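You operate a simulated robot arm through the tools that you are given. There is no shell and no other tool. Be economical: measure what you need, move in short steps, check, and stop when the job is done.

You run a simulated robot arm. Do the job below in one go: nothing can be reset, and whatever is moved stays where it is left.

JOB
Shut off the air, lock the main lever and bleed the panel.
Fine: air off first; yellow knob to lock, then turn the key; white valve left open, large gauge down to zero.

It is judged by the outcome, as a careful person would: the job done as asked, and still so three seconds after it is handed in. It fails if anything else is knocked over, pushed out of place, dropped, spilled or broken.

ROBOT AND FRAMES
A 7-joint arm with a two-finger parallel gripper on a trunk, on a base that drives. Base frame: it is fixed to the floor where the robot stands at the start and does not move with it; the origin is under the middle of the robot, x ahead of it, y to its left, z up; the surface under the hand at the start is at about z = 800. Lengths are in mm, angles in rad, forces in N, time in s.
With the tool pointing down near the work surface it reaches from about 300 to 720 mm from the robot's upright axis, wherever it stands. Its first joint turns from -2.897 to 2.897 rad. Places, roughly: bench knob [100, -600, 1200]; black valve handle [200, -500, 1000]; blue valve handle [100, -600, 1000]; brass key [400, -100, 1200]; green valve handle [400, 0, 900]; large gauge [400, -100, 1400]; orange valve handle [200, -400, 1000]; paddles knob [300, -300, 1200]; red main lever [400, 0, 1200]; red valve handle [300, -200, 1000]; tampers knob [300, -400, 1200]; wheels knob [200, -500, 1200]; white valve handle [400, -100, 1000]; yellow knob [300, -100, 1200]. Payload 3.43 kg.
The tool frame sits at the grasp point between the pads (the TCP): z along the fingers, y along the line on which they close. The tips reach 30 mm beyond it. Largest opening 94 mm; finger width 28, thickness 10; the body of the gripper, 50 by 96 mm, starts 55 mm behind the TCP.
Orientation is that of the tool frame in the base frame, as [roll, pitch, yaw] about the fixed x, y, z axes, in that order (R = Rz(yaw) Ry(pitch) Rx(roll)). With the fingers straight down and closing along the base's y, the tool's x points along the base's -x, its y along +y and its z along -z.

CONTROLS
- The arm moves only by the tool move_arm. Its argument "moves" is a list of rows, each a list of 3 entries, a list of its own where there are three numbers: the turn, a rotation vector about the tool's x, y, z in rad, then the shift along the tool's x, y, z in mm, then the finger opening in mm, from 0 to 94. In form: [[[wx, wy, wz], [x, y, z], hand], ...]. A call has 1 to 10 rows; each row is the pose to reach, as a shift and turn from the pose commanded when the call began, along the tool's axes at that moment. Each row takes 0.2 s and may step no farther than 50 mm and 0.15 rad from the row before; otherwise, or with a gripper value out of range, the whole call is refused. Where a pose cannot be reached the arm comes as near as it can. A force on the tool above 50 N (or 10 N above the force at the start of the call, whichever is more), or a blocked arm, ends the call early, and 0.2 s more pass. The fingers move at their own pace (about 108 mm/s each) and stop on an object; they squeeze with about 43 N. The grip force told is the motor's: it shows also when the fingers shut on nothing. Time passes only in rows, and 0.2 s behind the last, so rows that repeat a pose let the fingers close. It gives the time, the measured TCP pose, the force on the tool (base axes), the opening and the grip force at its end, in the units of the frame above (readings bear some noise), with the torque about the TCP (base axes, N m) and any sound that the robot's microphone picked up, and new pictures: "show" is both (left out), scene, wrist or none.
- Cameras (640 x 400 px; columns grow to the right, rows downward): "scene" is now at [343.7, -110, 1523.8]; the picture's right is [0.00, -0.17, 0.99], its down [-0.53, 0.84, 0.14] and it looks along [-0.85, -0.52, -0.09] (base axes); focal length 214 px, centre (320, 200). "wrist" rides on the gripper at [76, 14, -103] in the tool frame; the picture's right is [-0.18, 0.98, 0.00], its down [-0.75, -0.14, -0.64] and it looks along [-0.63, -0.12, 0.77] (tool axes); focal length 243 px, centre (320, 200). There is no depth. A picture from a camera that has moved, and an enlarged one, comes with that camera's place and axes in the base frame and with its lens.
- lift_body(by): slides the trunk up (or, below 0, down) by that many mm; the arm and the scene camera ride with it, the base frame stays. It gives what a move gives, with no picture.
- steer(legs): drives the robot by 1 to 6 legs, each [ahead, left, turn to the left] in mm, mm and rad, along the robot's own axes; the way and the turn of a leg run together, so that a leg with both is an arc; at most 1500 mm and 3.142 rad a leg. The arm and the cameras ride along, it lands a little off, and it stops where it bumps. It gives what a move gives, and a new picture of the scene camera.
- head_to(pan, tilt): turns the head with the scene camera to pan (to the left, within 1.396 rad either way) and tilt (down, from -0.506 to 1.204), counted from straight ahead of the robot. It gives what a move gives, and a new picture of the scene camera.
- inspect(camera, box): a new picture of the part [left, top, right, bottom] of that camera's present view, enlarged. The clock stands still meanwhile.
- sign_off(): hands the job in; it is judged then, once.

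Work in short steps. Places have to be worked out from the pictures, the camera data and where the tool is seen: move nearer, look again, correct. Check each grasp and each placing, and mend what went wrong. You have 120 turns and 260 pictures in all, those below and enlarged ones among them. Open the gripper and draw the arm clear of the work before you hand the job in, unless the task says otherwise; then end with one line.

The tools are called after "Request:" as a command line: name --argument value ..., lists and objects as JSON in quotes. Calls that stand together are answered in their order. move_arm: Moves the arm, as the interface text tells. Its arguments: {"type":"object","properties":{"moves":{"type":"array"},"show":{"type":"string","enum":["both","scene","wrist","none"]}},"required":["moves"]} The other tools are called the same way: lift_body (by) slides the trunk up or down; steer (legs) drives the base; head_to (pan, tilt) turns the head that bears the scene camera; inspect (camera, box) takes an enlarged picture of a part of a camera's view; sign_off () hands the job in.

At the start:

```text
clock: 0.0
position: [322.9, -41.1, 1407.1]
tool_rot: [3.14, -0.001, -3.141]
wrist_force: [-0.7, -0.3, 0.2]
moment: [0.02, -0.01, -0.01]
opening: 93.9
grasp_force: 0.0
trunk travel left (down, up): [-125.0, 465.0]
robot x, y, heading: [0.0, -2.0, -0.0]
head pan, tilt: [-1.4, 1.014]
```

scene: 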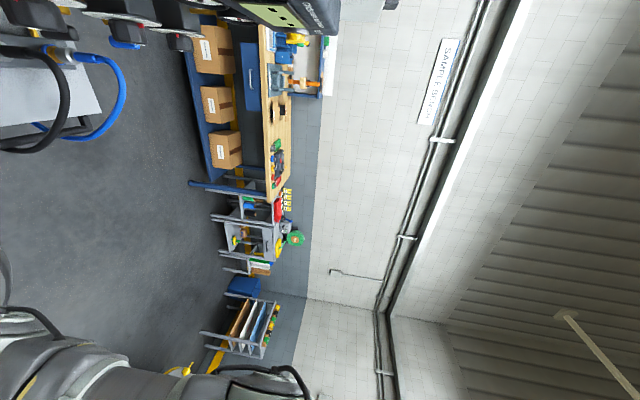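
wrist: 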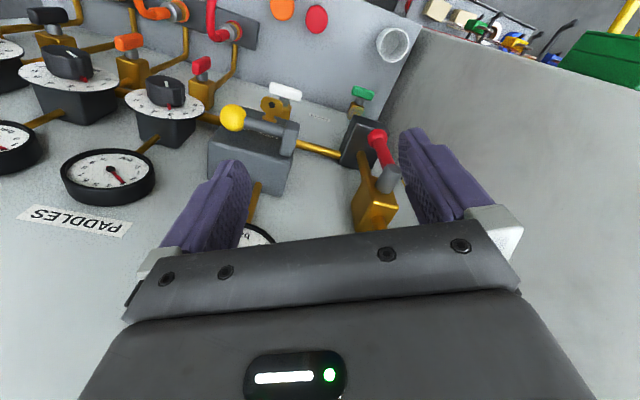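

The wrist view shows a panel with the yellow knob, red lever, key, and white and green valves. I'll turn the head to see the panel from the scene camera.

Request:
head_to --pan 0 --tilt 0.6

Request:
inspect --camera "wrist" --box '[180, 60, 440, 250]'

```text
clock: 1.5
position: [324.0, -40.7, 1406.8]
tool_rot: [3.14, 0.001, -3.14]
wrist_force: [0.3, -0.3, 0.1]
moment: [-0.03, 0.01, 0.02]
opening: 94.1
grasp_force: 0.0
trunk travel left (down, up): [-125.0, 465.0]
robot x, y, heading: [0.4, 0.9, 0.003]
head pan, tilt: [0.0, 0.6]
camera scene: at [376.6, -42.3, 1447.1], right [0.0, -1.0, 0.0], down [-0.82, 0.0, 0.57], along [-0.57, 0.0, -0.82], focal length 214 px, centre (320, 200)
```

scene: 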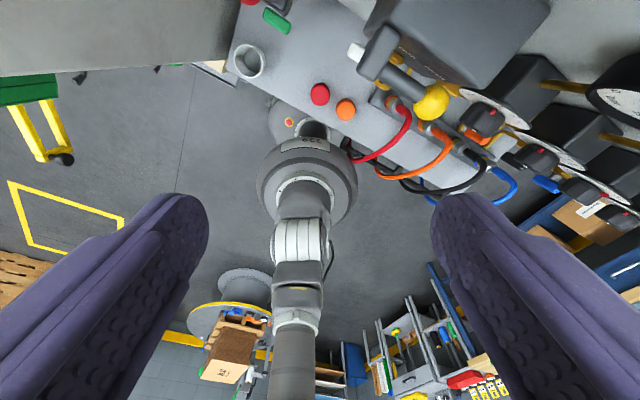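

```text
2.11 times, centred on (310, 155) of wrist
camera zoom: at [248.4, -27.0, 1508.5], right [0.18, 0.98, 0.0], down [0.75, -0.14, 0.64], along [0.63, -0.12, -0.77], focal length 511 px, centre (341, 295)
```

zoom: 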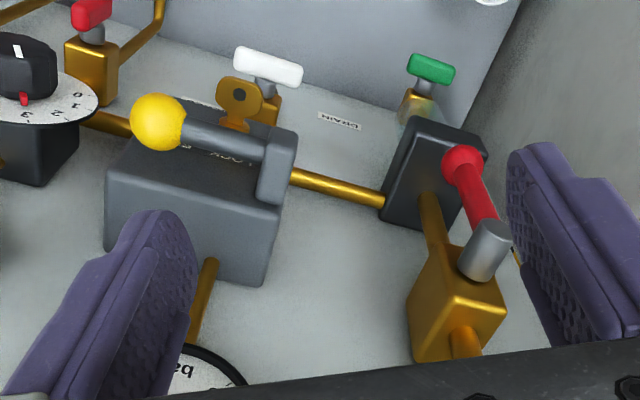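

The scene camera looks back and down at this tilt, so I'll tilt it the other way to see the panel.

Request:
head_to --pan 0 --tilt -0.5

```text
clock: 2.9
position: [319.8, -39.9, 1407.6]
tool_rot: [3.141, 0.001, 3.14]
wrist_force: [-18.0, 3.7, -9.2]
moment: [0.0, 0.23, 0.07]
opening: 93.8
grasp_force: 0.0
trunk travel left (down, up): [-125.0, 465.0]
robot x, y, heading: [-1.8, 2.6, -0.0]
head pan, tilt: [0.0, -0.499]
camera scene: at [466.1, -40.5, 1467.0], right [0.0, -1.0, -0.01], down [-0.89, 0.0, -0.45], along [0.45, 0.01, -0.89], focal length 214 px, centre (320, 200)
```

scene: 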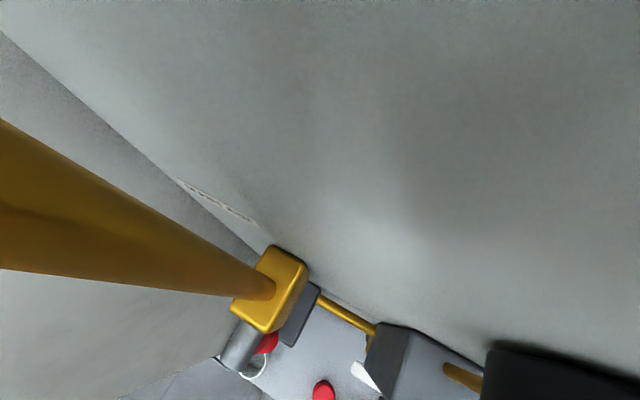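

The tool force rose to 18 N, so the head probably nudged something. I'll tilt it back right away and check.

Request:
head_to --pan 0 --tilt 0.3

Request:
inspect --camera "wrist" --box '[0, 0, 640, 400]'

```text
clock: 4.0
position: [323.4, -41.1, 1406.1]
tool_rot: [3.141, 0.0, -3.141]
wrist_force: [0.2, 0.4, 0.3]
moment: [-0.03, -0.01, 0.01]
opening: 94.0
grasp_force: 0.1
trunk travel left (down, up): [-125.0, 465.0]
robot x, y, heading: [-1.6, -0.1, 0.001]
head pan, tilt: [0.0, 0.3]
camera scene: at [404.3, -42.2, 1442.1], right [0.0, -1.0, 0.0], down [-0.96, 0.0, 0.29], along [-0.29, 0.0, -0.96], focal length 214 px, centre (320, 200)
```

scene: 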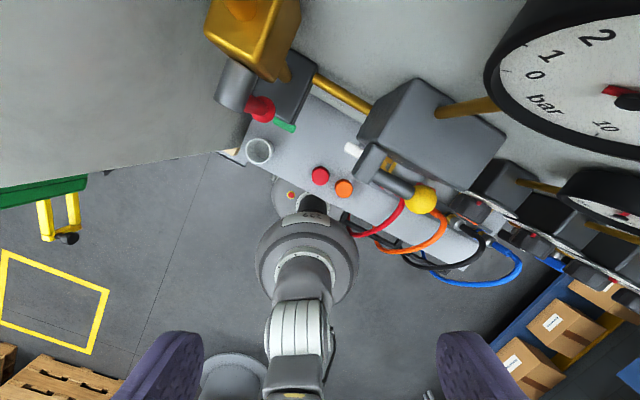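

```text
1.00 times, centred on (320, 200) of wrist (not enlarged: the box is as wide or as high as the picture)
camera zoom: at [248.5, -27.0, 1508.5], right [0.18, 0.98, 0.0], down [0.75, -0.14, 0.64], along [0.63, -0.12, -0.77], focal length 243 px, centre (320, 200)
```

zoom: 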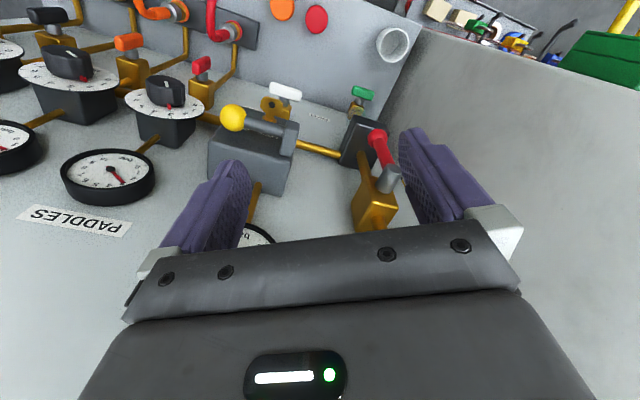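

Force is back to nothing. I'll zoom in on the labels around the yellow knob, key, lever and valves.

Request:
inspect --camera "wrist" --box '[200, 70, 320, 145]'

Request:
inspect --camera "wrist" --box '[290, 75, 420, 235]'

Request:
inspect --camera "scene" --box '[200, 60, 460, 220]'

```text
5.33 times, centred on (260, 108) of wrist
camera zoom: at [248.5, -27.0, 1508.5], right [0.18, 0.98, 0.0], down [0.75, -0.14, 0.64], along [0.63, -0.12, -0.77], focal length 1294 px, centre (640, 693)
```

zoom: 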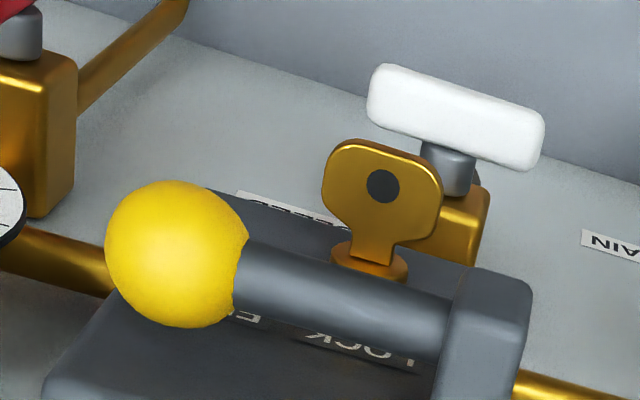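

```text
2.50 times, centred on (355, 155) of wrist
camera zoom: at [248.5, -27.0, 1508.5], right [0.18, 0.98, 0.0], down [0.75, -0.14, 0.64], along [0.63, -0.12, -0.77], focal length 606 px, centre (232, 312)
```

zoom: 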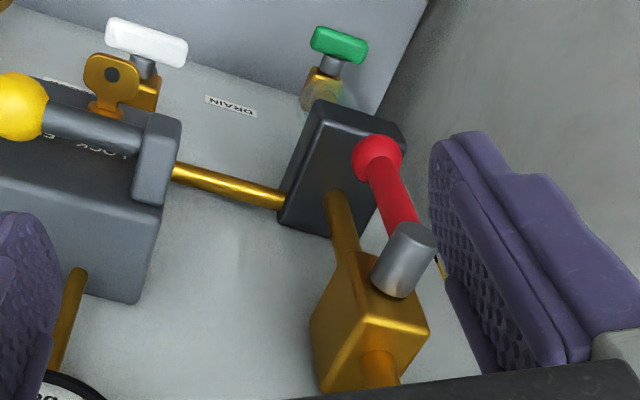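

```text
2.46 times, centred on (330, 140) of scene
camera zoom: at [404.3, -42.2, 1442.1], right [0.0, -1.0, 0.0], down [-0.96, 0.0, 0.29], along [-0.29, 0.0, -0.96], focal length 528 px, centre (295, 348)
```

zoom: 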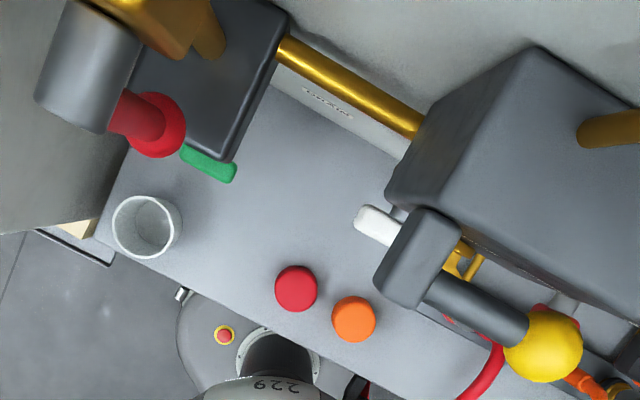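

The panel faces roughly (-0.88, 0.48), and the robot stands close to it. I'll back off, turn to face it squarely and centre on the lever, key and valve area.

Request:
steer --legs '[[-200, 0, 0], [0, 0, -0.5], [-22, 221, 0]]'

```text
clock: 8.3
position: [152.8, 13.5, 1406.7]
tool_rot: [3.14, -0.001, 2.643]
wrist_force: [0.2, 0.2, -0.3]
moment: [-0.02, 0.06, 0.02]
opening: 94.1
grasp_force: 0.0
trunk travel left (down, up): [-125.0, 465.0]
robot x, y, heading: [-114.6, 203.0, -0.503]
head pan, tilt: [0.0, 0.3]
camera scene: at [222.0, -27.0, 1442.2], right [-0.48, -0.88, 0.0], down [-0.84, 0.46, 0.3], along [-0.26, 0.14, -0.96], focal length 214 px, centre (320, 200)
```

scene: 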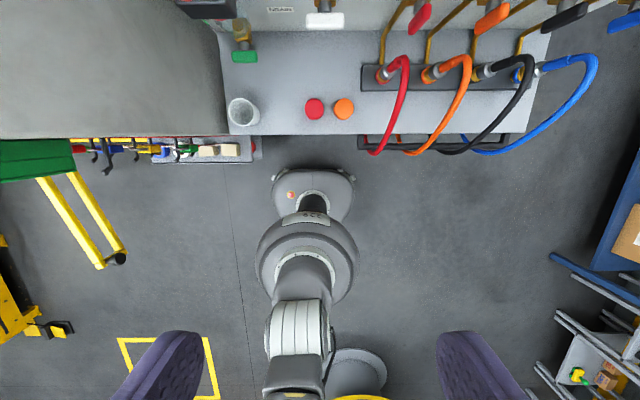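

Nicely squared up. Now I'll tilt the head up to look at the panel.

Request:
head_to --pan 0 --tilt -0.5

```text
clock: 9.4
position: [151.7, 12.4, 1405.8]
tool_rot: [3.141, 0.0, 2.643]
wrist_force: [-0.5, 0.7, 0.2]
moment: [0.01, -0.02, -0.03]
opening: 93.7
grasp_force: 0.1
trunk travel left (down, up): [-125.0, 465.0]
robot x, y, heading: [-111.7, 204.9, -0.502]
head pan, tilt: [0.0, -0.499]
camera scene: at [281.3, -59.9, 1468.4], right [-0.48, -0.88, 0.0], down [-0.77, 0.42, -0.48], along [0.42, -0.23, -0.88], focal length 214 px, centre (320, 200)
```

scene: 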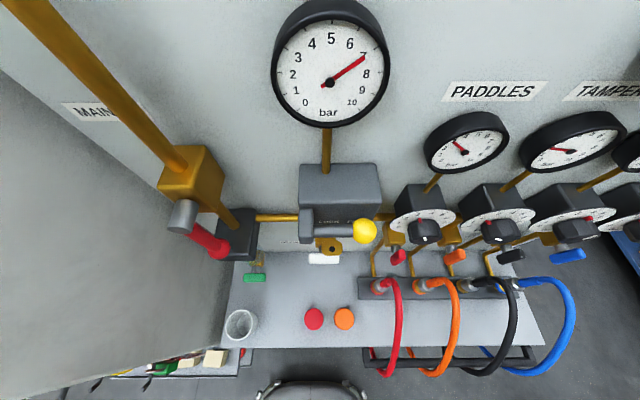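

Very clear view: large gauge at about 7 bar, red lever hanging along the pipe (open). I'll zoom in on both assemblies.

Request:
inspect --camera "scene" --box '[220, 150, 400, 290]'

Request:
inspect --camera "scene" --box '[50, 90, 280, 290]'

```text
2.86 times, centred on (310, 220) of scene
camera zoom: at [281.3, -59.9, 1468.4], right [-0.48, -0.88, 0.0], down [-0.77, 0.42, -0.48], along [0.42, -0.23, -0.88], focal length 613 px, centre (349, 143)
```

zoom: 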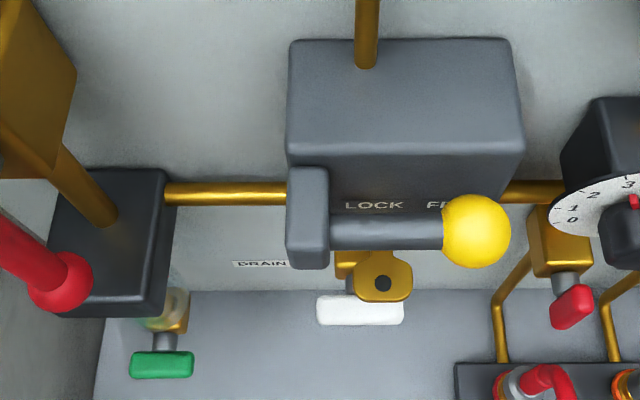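

```text
2.00 times, centred on (165, 190) of scene
camera zoom: at [281.3, -59.9, 1468.4], right [-0.48, -0.88, 0.0], down [-0.77, 0.42, -0.48], along [0.42, -0.23, -0.88], focal length 429 px, centre (630, 220)
```

zoom: 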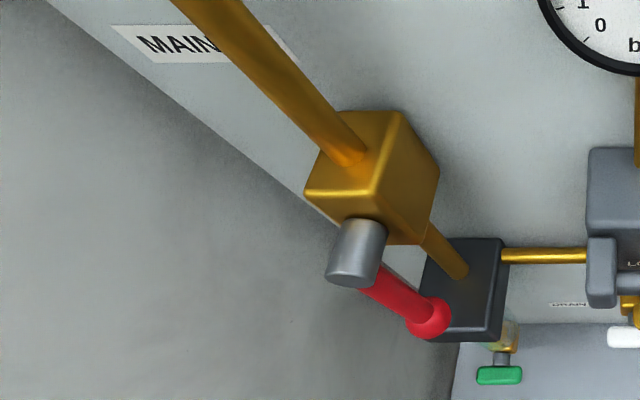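

White valve triangulates to about (368, -116, 1035). Now I'll bring the hand to a horizontal, panel-facing pose while lowering it, staying well in front of the panel and below the head.

Request:
move_arm --moves '[[[0, -0.15, 0], [-8, 0, 15], 94], [[0, -0.3, 0], [-16, 0, 30], 94], [[0, -0.45, 0], [-24, 0, 45], 94], [[0, -0.6, 0], [-32, 0, 60], 94], [[0, -0.75, 0], [-40, 0, 75], 94], [[0, -0.9, 0], [-48, 0, 90], 94], [[0, -1.05, 0], [-56, 0, 105], 94], [[0, -1.2, 0], [-64, 0, 120], 94], [[0, -1.35, 0], [-72, 0, 135], 94], [[0, -1.5, 0], [-80, 0, 150], 94]]'

```text
clock: 11.6
position: [244.0, -45.4, 1282.5]
tool_rot: [-3.139, 1.497, 2.649]
wrist_force: [0.6, 0.3, 0.0]
moment: [0.02, -0.04, -0.05]
opening: 93.4
grasp_force: 0.0
out of reach, approached as far as the arm can: row 9, 10
trunk travel left (down, up): [-125.0, 465.0]
robot x, y, heading: [-111.0, 205.9, -0.5]
head pan, tilt: [0.0, -0.499]
camera scene: at [196.9, -21.0, 1436.1], right [-0.48, -0.88, 0.0], down [0.36, -0.2, -0.91], along [0.8, -0.44, 0.41], focal length 214 px, centre (320, 200)
camera wrist: at [157.1, 19.3, 1213.8], right [0.48, 0.86, 0.18], down [-0.58, 0.16, 0.8], along [0.66, -0.49, 0.57], focal length 243 px, centre (320, 200)
```

scene: 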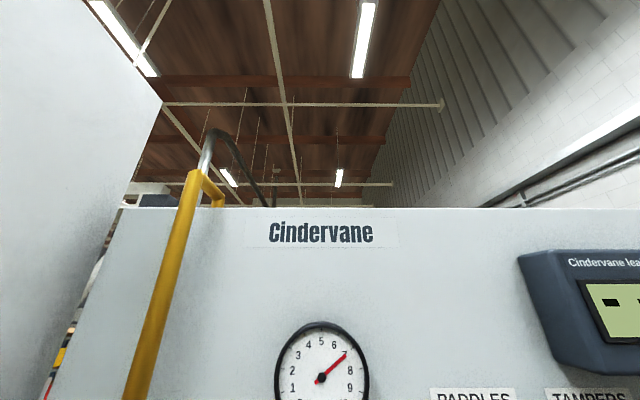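
wrist: 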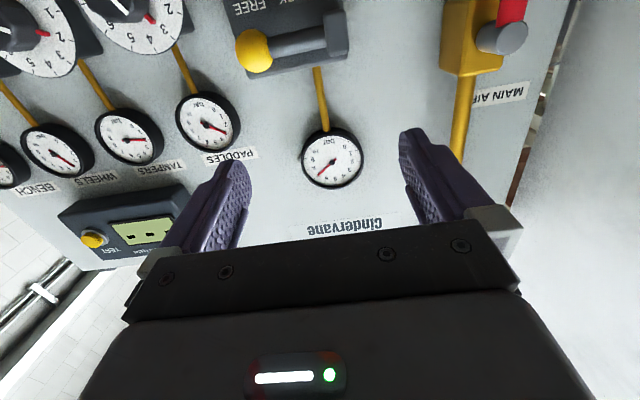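

The scene camera rides with the arm link, so I'll tilt it down to look at the panel again.

Request:
head_to --pan 0 --tilt 0.45

Request:
inspect --camera "wrist" --box '[200, 0, 560, 120]'

```text
clock: 12.8
position: [244.3, -45.9, 1283.8]
tool_rot: [3.14, 1.495, 2.64]
wrist_force: [-0.2, 1.0, -0.2]
moment: [0.01, 0.0, -0.02]
opening: 94.2
grasp_force: 0.2
trunk travel left (down, up): [-125.0, 465.0]
robot x, y, heading: [-113.1, 204.3, -0.5]
head pan, tilt: [0.0, 0.45]
camera scene: at [212.6, -30.2, 1353.5], right [-0.48, -0.88, 0.0], down [-0.44, 0.24, -0.87], along [0.76, -0.41, -0.5], focal length 214 px, centre (320, 200)
```

scene: 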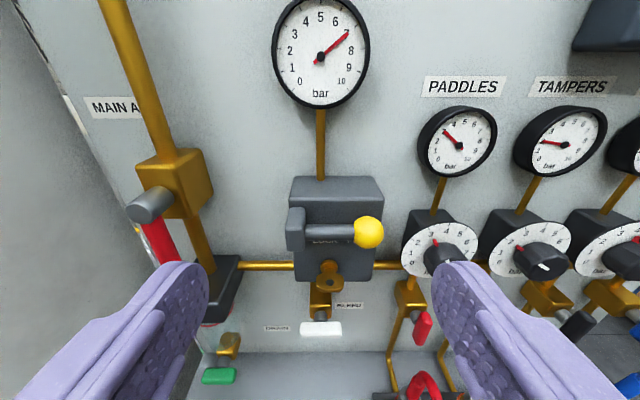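

```text
1.78 times, centred on (380, 60) of wrist
camera zoom: at [156.2, 19.3, 1214.5], right [0.48, 0.86, 0.18], down [-0.58, 0.16, 0.8], along [0.66, -0.49, 0.57], focal length 431 px, centre (213, 449)
```

zoom: 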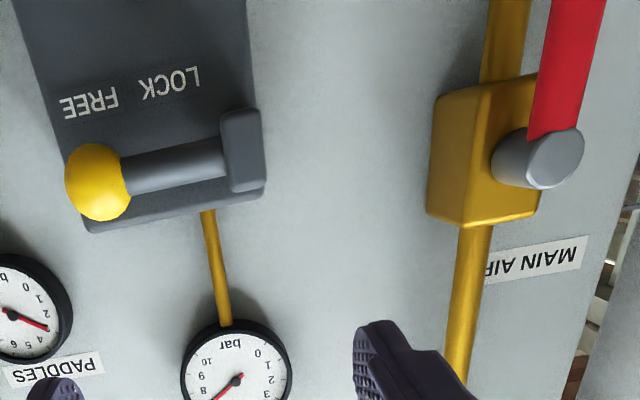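

White valve is labelled BLEED, and the yellow knob slides from FREE to LOCK. Estimates in panel coordinates (n toward the panel, s to the right) are yellow knob n369 s-29 z1220 and lever stem n371 s-241 z1250. I'll close the fingers and shift left to see the lever unobstructed.

Request:
move_arm --moves '[[[0, 0, 0], [0, 20, 0], 40], [[0, 0, 0], [0, 40, 0], 0], [[0, 0, 0], [0, 60, 0], 0], [[0, 0, 0], [0, 60, 0], 0]]'

Request:
inspect --camera "scene" --box '[100, 150, 340, 300]'

```text
clock: 13.8
position: [275.7, 6.1, 1286.0]
tool_rot: [-3.14, 1.497, 2.641]
wrist_force: [0.1, -0.5, 0.1]
moment: [0.01, -0.01, 0.02]
opening: 0.0
grasp_force: 33.1
out of reach, approached as far as the arm can: row 1, 2, 3, 4
trunk travel left (down, up): [-125.0, 465.0]
robot x, y, heading: [-111.5, 204.5, -0.498]
head pan, tilt: [0.0, 0.45]
camera scene: at [244.3, 21.0, 1356.0], right [-0.48, -0.88, 0.0], down [-0.44, 0.24, -0.87], along [0.76, -0.42, -0.5], focal length 214 px, centre (320, 200)
camera wrist: at [188.3, 70.4, 1216.9], right [0.48, 0.86, 0.18], down [-0.58, 0.16, 0.8], along [0.65, -0.49, 0.57], focal length 243 px, centre (320, 200)
```

scene: 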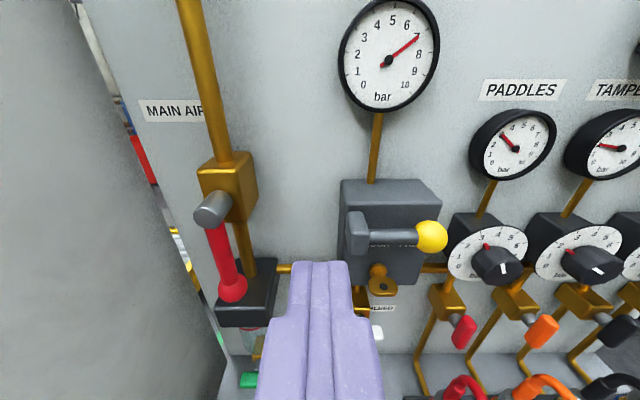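
wrist: 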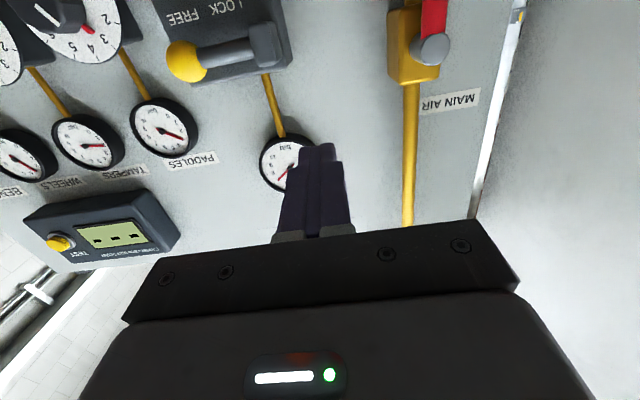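

```text
2.67 times, centred on (220, 225) of scene
camera zoom: at [244.3, 21.0, 1356.0], right [-0.48, -0.88, 0.0], down [-0.44, 0.24, -0.87], along [0.76, -0.42, -0.5], focal length 572 px, centre (587, 133)
```

zoom: 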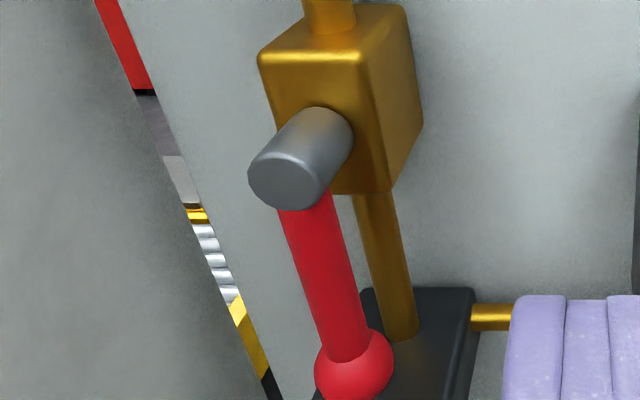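

The lever is clear on both sides: ball about n371 s-236 z1143, pivot about s-241 z1245. I'll open to 60 and move in front of the lever's lower end.

Request:
move_arm --moves '[[[0, -0.02, 0], [20, 20, 8], 20], [[0, -0.04, 0], [44, 42, 16], 60], [[0, -0.06, 0], [70, 64, 24], 60], [[0, -0.07, 0], [95, 84, 32], 60], [[0, -0.07, 0], [118, 102, 40], 60]]'

Request:
inspect --camera "scene" --box '[160, 120, 480, 320]'

```text
clock: 15.1
position: [363.7, 78.5, 1168.7]
tool_rot: [3.09, 1.57, 2.59]
wrist_force: [0.7, -0.3, 0.9]
moment: [-0.01, 0.01, 0.02]
opening: 60.2
grasp_force: 0.0
out of reach, approached as far as the arm can: row 1, 2, 3, 4, 5
trunk travel left (down, up): [-125.0, 465.0]
robot x, y, heading: [-113.0, 202.4, -0.5]
head pan, tilt: [0.0, 0.45]
camera scene: at [327.0, 96.3, 1235.4], right [-0.48, -0.88, 0.0], down [-0.38, 0.21, -0.9], along [0.79, -0.43, -0.44], focal length 214 px, centre (320, 200)
camera wrist: at [279.9, 140.9, 1091.4], right [0.47, 0.86, 0.18], down [-0.63, 0.18, 0.75], along [0.62, -0.47, 0.63], focal length 243 px, centre (320, 200)
```

scene: 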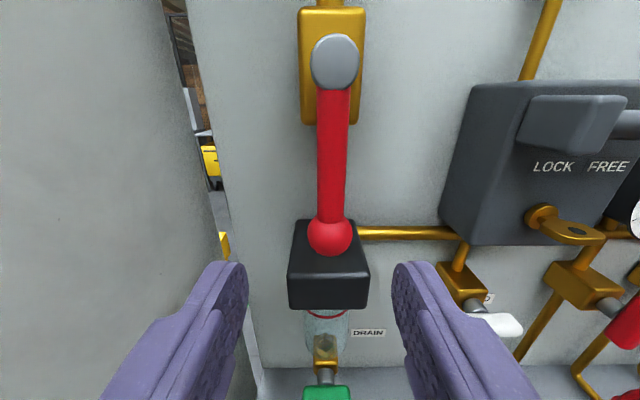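
wrist: 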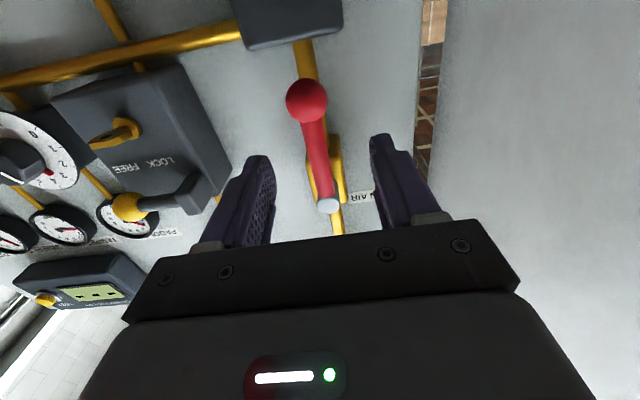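

```text
2.00 times, centred on (320, 220) of scene
camera zoom: at [327.0, 96.3, 1235.4], right [-0.48, -0.88, 0.0], down [-0.38, 0.21, -0.9], along [0.79, -0.43, -0.44], focal length 429 px, centre (320, 160)
```

zoom: 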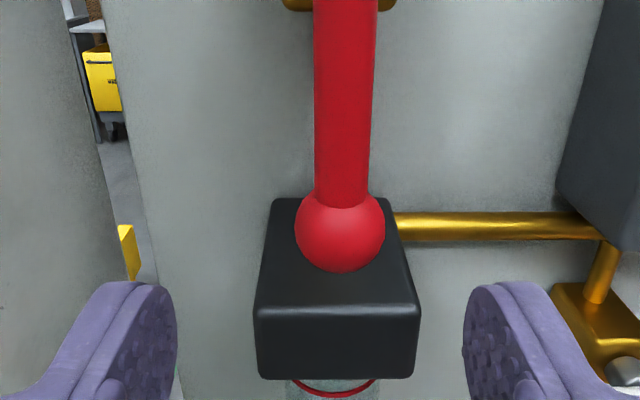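

The lever sits about 9 mm to the right of the finger centre. I'll shift right and advance so the pads straddle the rod just above the ball, staying above the dark box (top about z1115).

Request:
move_arm --moves '[[[0, 0, 0], [0, -9, 10], 60], [[0, 0, 0], [0, -9, 30], 60], [[0, 0, 0], [0, -9, 50], 60], [[0, 0, 0], [0, -9, 68], 60], [[0, 0, 0], [0, -9, 84], 60]]'

```text
clock: 16.2
position: [431.9, 31.6, 1168.2]
tool_rot: [3.087, 1.571, 2.586]
wrist_force: [-0.2, -0.1, -0.8]
moment: [0.01, -0.03, 0.03]
opening: 59.6
grasp_force: 0.0
trunk travel left (down, up): [-125.0, 465.0]
robot x, y, heading: [-114.4, 204.4, -0.499]
head pan, tilt: [0.0, 0.45]
camera scene: at [397.3, 49.0, 1235.7], right [-0.48, -0.88, 0.0], down [-0.38, 0.21, -0.9], along [0.79, -0.43, -0.44], focal length 214 px, centre (320, 200)
camera wrist: at [350.2, 93.5, 1091.7], right [0.47, 0.86, 0.18], down [-0.63, 0.18, 0.75], along [0.62, -0.47, 0.63], focal length 243 px, centre (320, 200)
```

scene: 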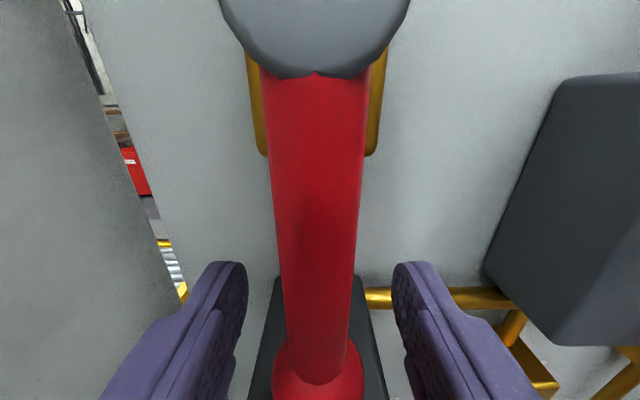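
wrist: 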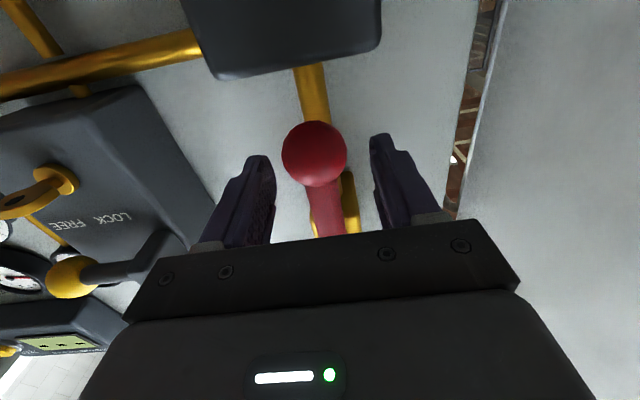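

The lever rod is well between the pads with 364/-234.6 matching my estimate. Closing on it.

Request:
move_arm --moves '[[[0, 0, 0], [0, 0, 0], 15], [[0, 0, 0], [0, 0, 0], 15], [[0, 0, 0], [0, 0, 0], 15]]' --show "scene"

```text
clock: 17.2
position: [431.6, 33.3, 1175.3]
tool_rot: [0.142, 1.553, -0.355]
wrist_force: [-7.9, 4.4, 10.2]
moment: [-0.11, 0.25, -0.08]
opening: 22.1
grasp_force: 44.4
trunk travel left (down, up): [-125.0, 465.0]
robot x, y, heading: [-113.5, 206.9, -0.499]
head pan, tilt: [0.0, 0.45]
stopped in row 3: the force on the tool passed its limit at 52 N (the readings are from after the stop); the commanded pose is now the measured one
camera scene: at [395.4, 50.7, 1241.8], right [-0.48, -0.88, 0.0], down [-0.37, 0.2, -0.91], along [0.8, -0.43, -0.42], focal length 214 px, centre (320, 200)
```

scene: 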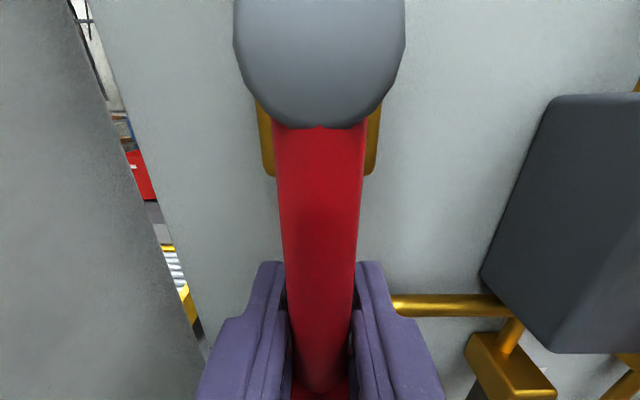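

Gripped at 22 mm; the pads slid up 7 mm over the ball's shoulder. Now I'll swing the lever about the stem (radius about 74 mm) toward the right, rolling with it.

Request:
move_arm --moves '[[[0, 0, -0.15], [-0.8, -11.1, 0], 15], [[0, 0, -0.3], [-3.3, -21.9, 0], 15], [[0, 0, -0.45], [-7.4, -32.2, 0], 15], [[0, 0, -0.6], [-12.9, -41.8, 0], 15], [[0, 0, -0.75], [-19.9, -50.4, 0], 15]]'

```text
clock: 18.4
position: [408.2, -11.2, 1195.1]
tool_rot: [-1.547, 0.821, -2.051]
wrist_force: [-3.0, 4.6, 16.6]
moment: [0.61, -0.65, 0.48]
opening: 22.0
grasp_force: 44.9
trunk travel left (down, up): [-125.0, 465.0]
robot x, y, heading: [-115.2, 202.9, -0.496]
head pan, tilt: [0.0, 0.45]
camera scene: at [394.5, 47.5, 1243.0], right [-0.36, -0.64, 0.68], down [-0.67, -0.34, -0.67], along [0.65, -0.69, -0.3], focal length 214 px, centre (320, 200)
camera wrist: at [300.1, 1.2, 1126.9], right [0.41, 0.74, -0.53], down [-0.38, 0.67, 0.64], along [0.83, -0.06, 0.55], focal length 243 px, centre (320, 200)
```

scene: 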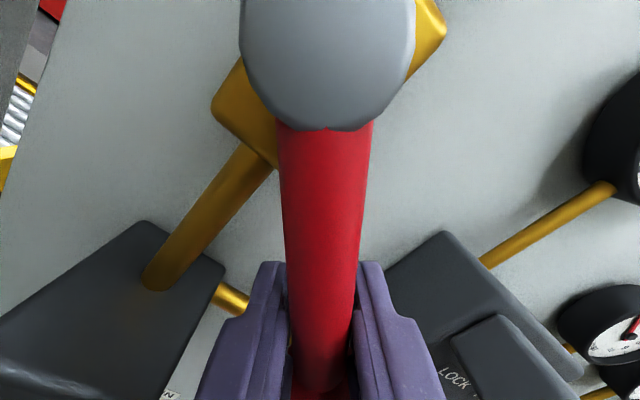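
wrist: 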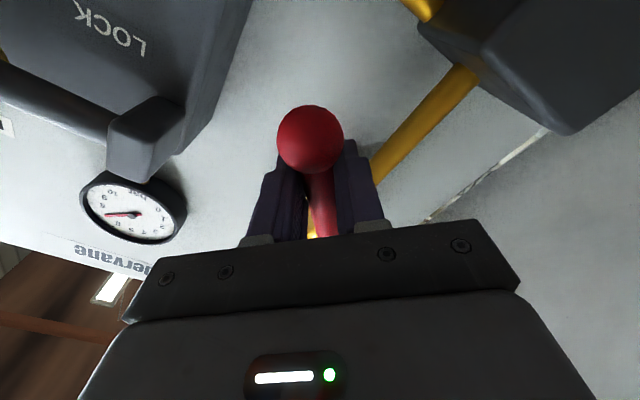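

The lever follows smoothly, now at about 43°. Continuing the same arc to horizontal.

Request:
move_arm --moves '[[[0, 0, -0.15], [-0.8, -11.1, 0], 15], [[0, 0, -0.3], [-3.3, -21.9, 0], 15], [[0, 0, -0.45], [-7.4, -32.2, 0], 15], [[0, 0, -0.6], [-12.9, -41.8, 0], 15], [[0, 0, -0.75], [-19.9, -50.4, 0], 15], [[0, 0, -0.82], [-23.5, -54.1, 0], 15]]'

```text
clock: 19.8
position: [397.5, -32.5, 1247.5]
tool_rot: [-1.558, 0.001, -2.072]
wrist_force: [3.0, 2.3, 12.7]
moment: [0.9, -0.51, 0.62]
opening: 21.8
grasp_force: 45.0
trunk travel left (down, up): [-125.0, 465.0]
robot x, y, heading: [-114.4, 201.0, -0.499]
head pan, tilt: [0.0, 0.45]
camera scene: at [394.0, 45.2, 1246.2], right [-0.01, 0.01, 1.0], down [-0.81, -0.58, -0.01], along [0.58, -0.81, 0.01], focal length 214 px, centre (320, 200)
camera wrist: at [271.1, -49.9, 1231.3], right [0.1, 0.16, -0.98], down [-0.2, 0.97, 0.13], along [0.97, 0.19, 0.13], focal length 243 px, centre (320, 200)
```

scene: 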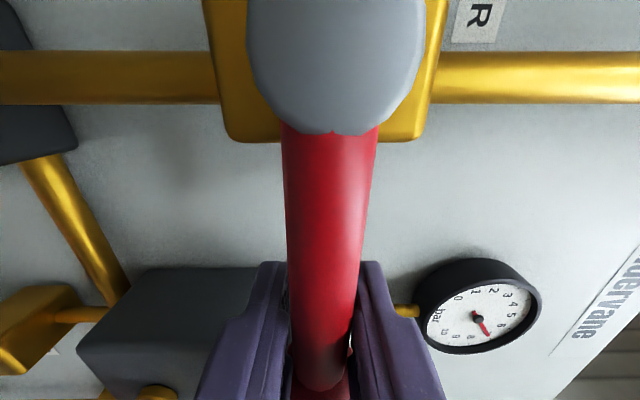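
wrist: 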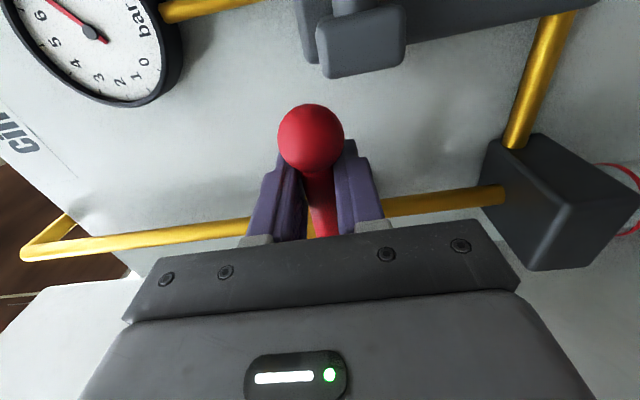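

Lever is at 90° to the pipe. I'll nudge a hair further to feel whether this is the end stop, then come back to level.

Request:
move_arm --moves '[[[0, 0, -0.05], [0, -3.7, 0], 15], [[0, 0, -0.08], [-0.2, -5.9, 0], 15]]' --show "scene"

```text
clock: 20.4
position: [396.3, -31.3, 1250.3]
tool_rot: [-1.566, -0.08, -2.07]
wrist_force: [-5.2, 7.5, -12.1]
moment: [1.27, -0.65, 0.19]
opening: 23.1
grasp_force: 44.9
trunk travel left (down, up): [-125.0, 465.0]
robot x, y, heading: [-108.1, 201.5, -0.496]
head pan, tilt: [0.0, 0.45]
camera scene: at [394.0, 45.6, 1243.5], right [0.03, 0.07, 1.0], down [-0.81, -0.58, 0.07], along [0.58, -0.81, 0.04], focal length 214 px, centre (320, 200)
```

scene: 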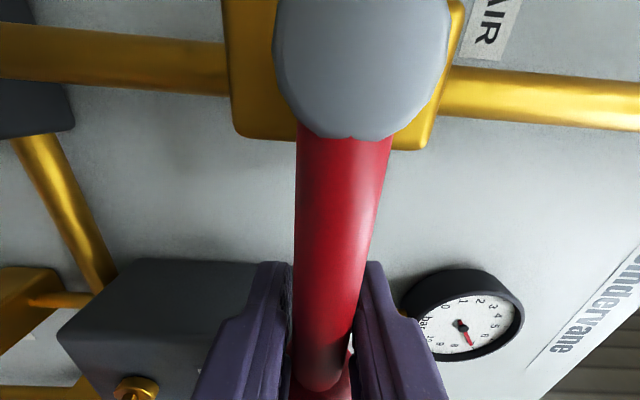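

The lever hit its stop at 90° (force reversed and it now skews in the pads). Air is off; I'll open and back out straight.

Request:
move_arm --moves '[[[0, 0, 0], [0, 0, 0], 60], [[0, 0, 0], [0, 0, 0], 60], [[0, 0, 0], [0, 0, -30], 60], [[0, 0, 0], [0, 0, -70], 60], [[0, 0, 0], [0, 0, -110], 60], [[0, 0, 0], [0, 0, -140], 60]]'

```text
clock: 21.8
position: [304.4, 24.8, 1277.8]
tool_rot: [-1.56, -0.076, -2.071]
wrist_force: [0.6, 0.3, 0.2]
moment: [0.0, 0.0, 0.0]
opening: 60.0
grasp_force: 0.1
out of reach, approached as far as the arm can: row 5, 6
trunk travel left (down, up): [-125.0, 465.0]
robot x, y, heading: [-116.3, 205.0, -0.501]
head pan, tilt: [0.0, 0.45]
camera scene: at [303.0, 102.0, 1269.5], right [0.03, 0.07, 1.0], down [-0.81, -0.58, 0.06], along [0.58, -0.81, 0.05], focal length 214 px, centre (320, 200)
camera wrist: at [179.6, 6.4, 1266.0], right [0.06, 0.09, -0.99], down [-0.2, 0.98, 0.07], along [0.98, 0.19, 0.08], focal length 243 px, centre (320, 200)
```

scene: 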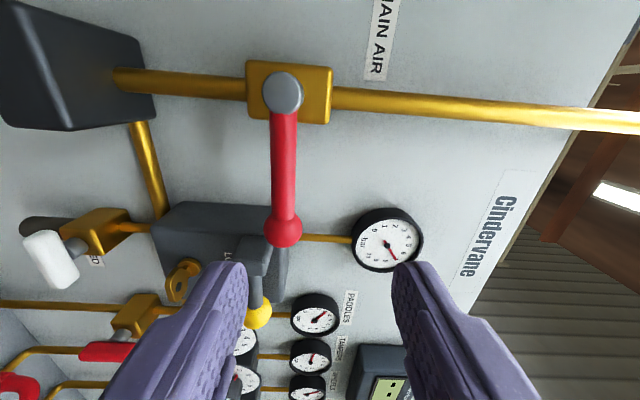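
wrist: 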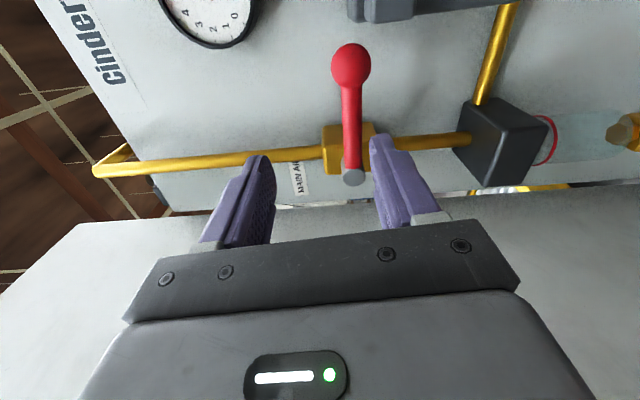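

Lever stays at its off position. Next I'll level the roll and move in front of the yellow knob (s-29, z1220), with the fingers above and below it.

Request:
move_arm --moves '[[[0, 0, 0.03], [33, 17, 6], 60], [[0, 0, 0.06], [66, 34, 12], 60], [[0, 0, 0.078], [100, 51, 18], 60], [[0, 0, 0.078], [133, 68, 25], 60]]'

Request:
inspect --camera "scene" --box '[160, 100, 480, 320]'

```text
clock: 22.8
position: [262.9, -109.3, 1217.6]
tool_rot: [-1.558, 0.002, -2.069]
wrist_force: [-1.0, 0.0, -0.6]
moment: [-0.02, 0.0, 0.01]
opening: 59.8
grasp_force: 0.1
out of reach, approached as far as the arm can: row 1, 2, 3
trunk travel left (down, up): [-125.0, 465.0]
robot x, y, heading: [-112.8, 204.5, -0.498]
head pan, tilt: [0.0, 0.45]
camera scene: at [260.2, -31.8, 1217.0], right [-0.01, 0.0, 1.0], down [-0.81, -0.58, -0.01], along [0.58, -0.81, 0.01], focal length 214 px, centre (320, 200)
camera wrist: at [137.3, -126.9, 1202.2], right [0.1, 0.16, -0.98], down [-0.2, 0.97, 0.13], along [0.97, 0.19, 0.13], focal length 243 px, centre (320, 200)
```

scene: 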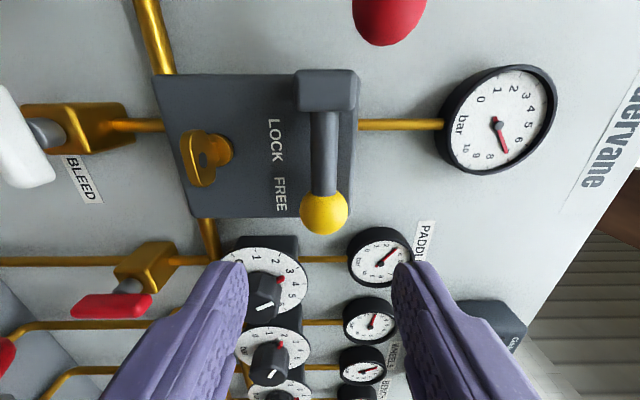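
wrist: 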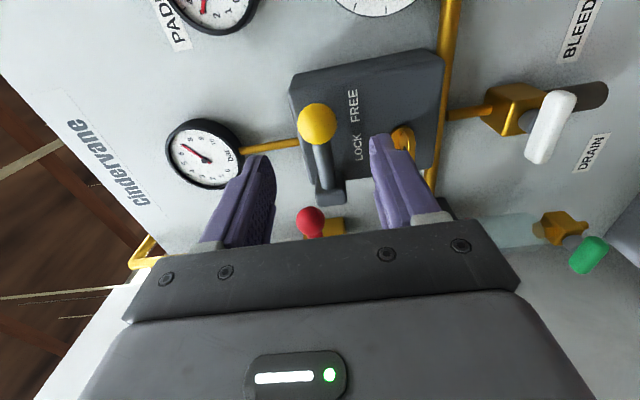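

```text
1.82 times, centred on (320, 210) of scene
camera zoom: at [260.2, -31.8, 1217.0], right [-0.01, 0.0, 1.0], down [-0.81, -0.58, -0.01], along [0.58, -0.81, 0.01], focal length 390 px, centre (320, 182)
```

zoom: 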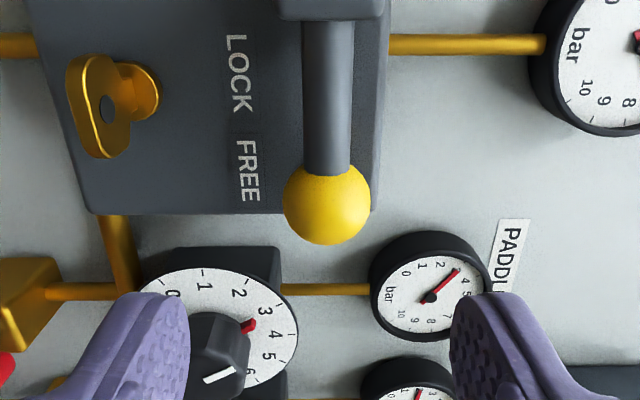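

Knob confirmed at about (n369, s-27, z1220): it's a bolt that will slide left under the red ball. I'll advance 69 mm and grip the knob from above and below.

Request:
move_arm --moves '[[[0, 0, 0], [2, -2, 20], 60], [[0, 0, 0], [2, -2, 45], 60], [[0, 0, 0], [2, -2, 69], 60], [[0, 0, 0], [2, -2, 69], 28], [[0, 0, 0], [2, -2, 69], 28]]'

```text
clock: 24.0
position: [323.9, -143.6, 1221.4]
tool_rot: [-1.558, 0.001, -2.069]
wrist_force: [4.2, -1.5, -0.4]
moment: [0.03, 0.02, 0.14]
opening: 31.0
grasp_force: 45.4
trunk travel left (down, up): [-125.0, 465.0]
robot x, y, heading: [-114.0, 203.4, -0.5]
head pan, tilt: [0.0, 0.45]
camera scene: at [321.1, -65.6, 1220.1], right [-0.01, 0.01, 1.0], down [-0.81, -0.58, -0.01], along [0.58, -0.81, 0.01], focal length 214 px, centre (320, 200)
camera wrist: at [198.3, -160.7, 1205.3], right [0.1, 0.16, -0.98], down [-0.2, 0.97, 0.13], along [0.97, 0.19, 0.13], focal length 243 px, centre (320, 200)
```

scene: 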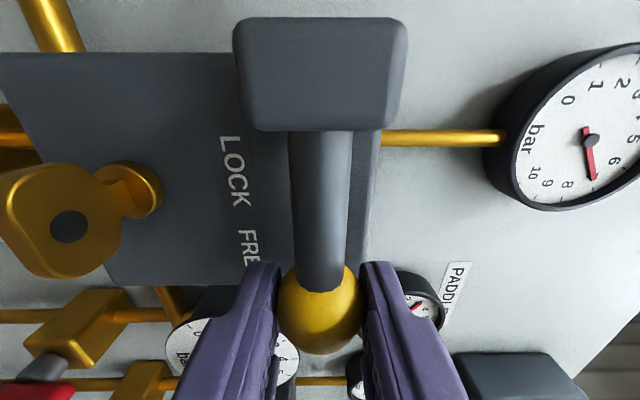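
wrist: 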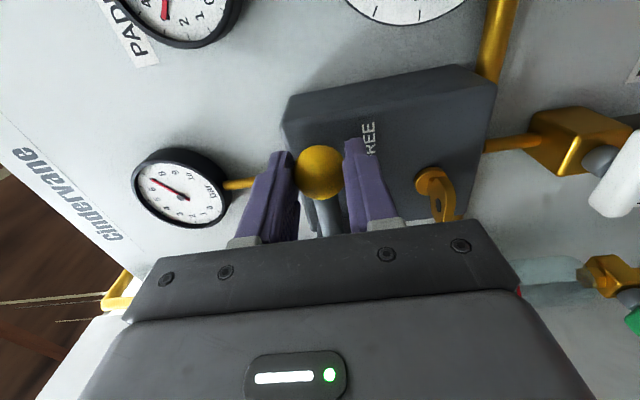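

Knob is gripped (31 mm). Now I'll slide it left in small steps.

Request:
move_arm --moves '[[[0, 0, 0], [-8, 0, 0], 26], [[0, 0, 0], [-16, 0, 0], 26], [[0, 0, 0], [-24, 0, 0], 26], [[0, 0, 0], [-32, 0, 0], 26], [[0, 0, 0], [-39, 0, 0], 26]]'

```text
clock: 25.2
position: [340.7, -109.0, 1222.4]
tool_rot: [-1.558, 0.002, -2.072]
wrist_force: [0.9, -2.3, -0.6]
moment: [0.02, 0.0, -1.24]
opening: 31.0
grasp_force: 45.1
trunk travel left (down, up): [-125.0, 465.0]
robot x, y, heading: [-111.5, 210.1, -0.503]
head pan, tilt: [0.0, 0.45]
camera scene: at [339.0, -32.4, 1220.1], right [-0.01, 0.0, 1.0], down [-0.81, -0.58, -0.01], along [0.58, -0.81, 0.01], focal length 214 px, centre (320, 200)
camera wrist: at [216.0, -127.3, 1205.3], right [0.1, 0.16, -0.98], down [-0.2, 0.97, 0.13], along [0.97, 0.19, 0.13], focal length 243 px, centre (320, 200)
```

scene: 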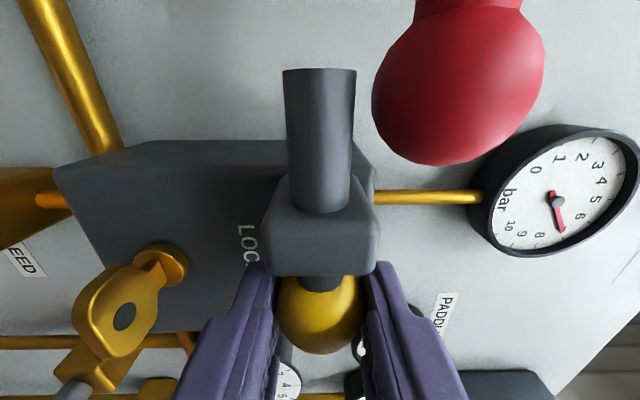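
wrist: 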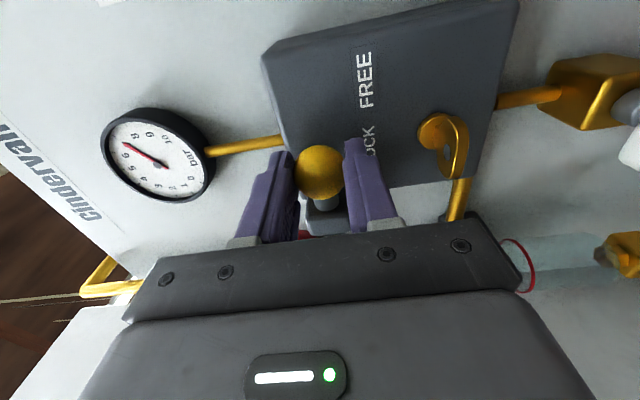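

The bolt came through under the red ball. A little gap remains at the bracket, so I'll push a bit more to the stop.

Request:
move_arm --moves '[[[0, 0, 0], [-3, 0, 0], 26], [[0, 0, 0], [-6, 0, 0], 26]]' --show "scene"

```text
clock: 25.8
position: [343.3, -106.4, 1221.5]
tool_rot: [-1.557, 0.004, -2.074]
wrist_force: [-4.9, -12.6, -2.1]
moment: [-0.05, -0.01, 0.34]
opening: 30.8
grasp_force: 45.2
trunk travel left (down, up): [-125.0, 465.0]
robot x, y, heading: [-113.7, 204.0, -0.496]
head pan, tilt: [0.0, 0.45]
camera scene: at [340.6, -29.8, 1220.3], right [-0.01, 0.0, 1.0], down [-0.82, -0.58, -0.01], along [0.58, -0.82, 0.01], focal length 214 px, centre (320, 200)
```

scene: 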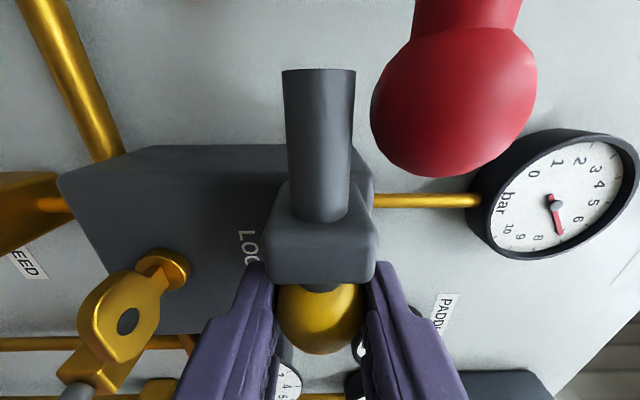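

That's the stop. Releasing and backing out, then I'll locate the key.

Request:
move_arm --moves '[[[0, 0, 0], [0, 0, 0], 60], [[0, 0, 0], [0, 0, 0], 60], [[0, 0, 0], [0, 0, -25], 60], [[0, 0, 0], [0, 0, -50], 60], [[0, 0, 0], [0, 20, -70], 60], [[0, 0, 0], [0, 50, -70], 60]]'

Request:
inspect --camera "scene" --box '[160, 100, 480, 320]'

Request:
inspect --camera "wrist" --box '[220, 0, 520, 240]'

```text
clock: 27.2
position: [295.0, -83.7, 1176.2]
tool_rot: [-1.557, 0.001, -2.071]
wrist_force: [0.2, 0.3, -0.3]
moment: [-0.01, 0.0, -0.01]
opening: 60.1
grasp_force: 0.0
out of reach, approached as far as the arm can: row 5, 6
trunk travel left (down, up): [-125.0, 465.0]
robot x, y, heading: [-116.1, 205.5, -0.499]
head pan, tilt: [0.0, 0.45]
camera scene: at [294.2, -5.7, 1174.2], right [-0.01, 0.01, 1.0], down [-0.81, -0.58, -0.01], along [0.58, -0.81, 0.01], focal length 214 px, centre (320, 200)
camera wrist: at [171.3, -100.8, 1159.3], right [0.1, 0.16, -0.98], down [-0.2, 0.97, 0.13], along [0.97, 0.19, 0.13], focal length 243 px, centre (320, 200)
```

scene: 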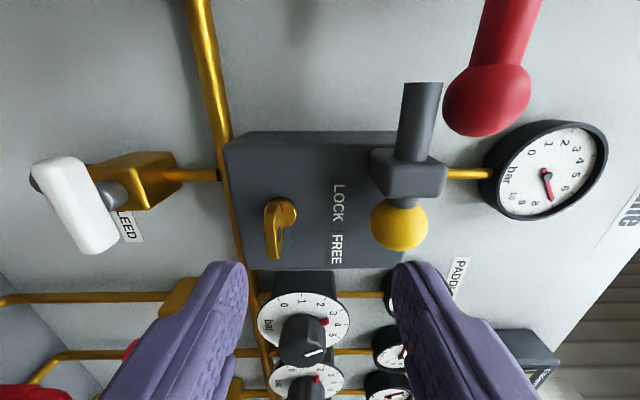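
wrist: 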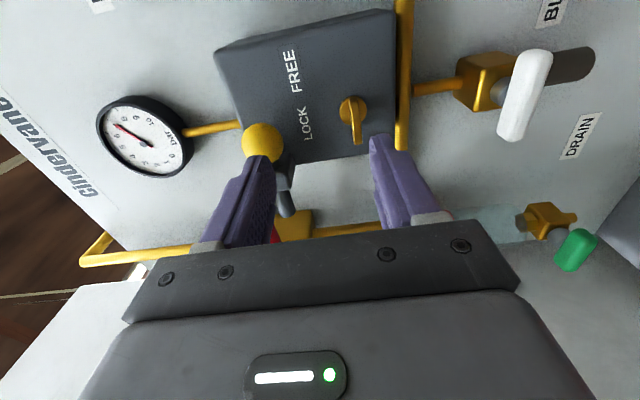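

```text
1.82 times, centred on (320, 210) of scene
camera zoom: at [294.2, -5.7, 1174.2], right [-0.01, 0.01, 1.0], down [-0.81, -0.58, -0.01], along [0.58, -0.81, 0.01], focal length 390 px, centre (320, 182)
```

zoom: 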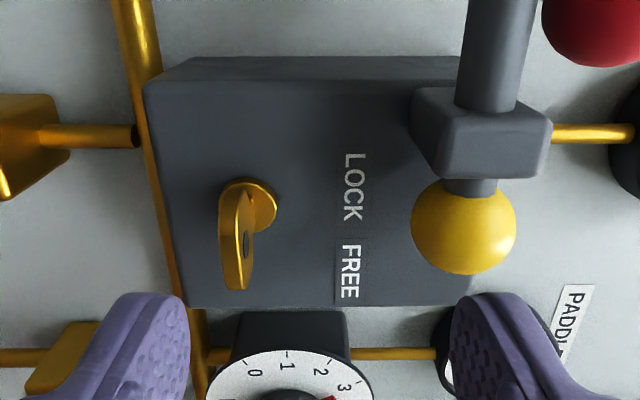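

```text
1.67 times, centred on (370, 120) of wrist
camera zoom: at [171.3, -100.8, 1159.3], right [0.1, 0.16, -0.98], down [-0.2, 0.97, 0.13], along [0.97, 0.19, 0.13], focal length 404 px, centre (237, 333)
```

zoom: 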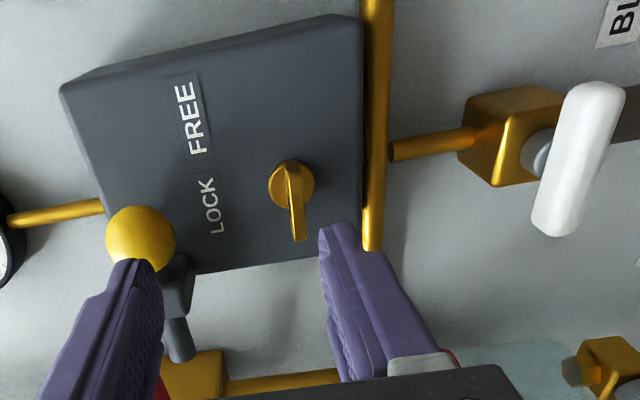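

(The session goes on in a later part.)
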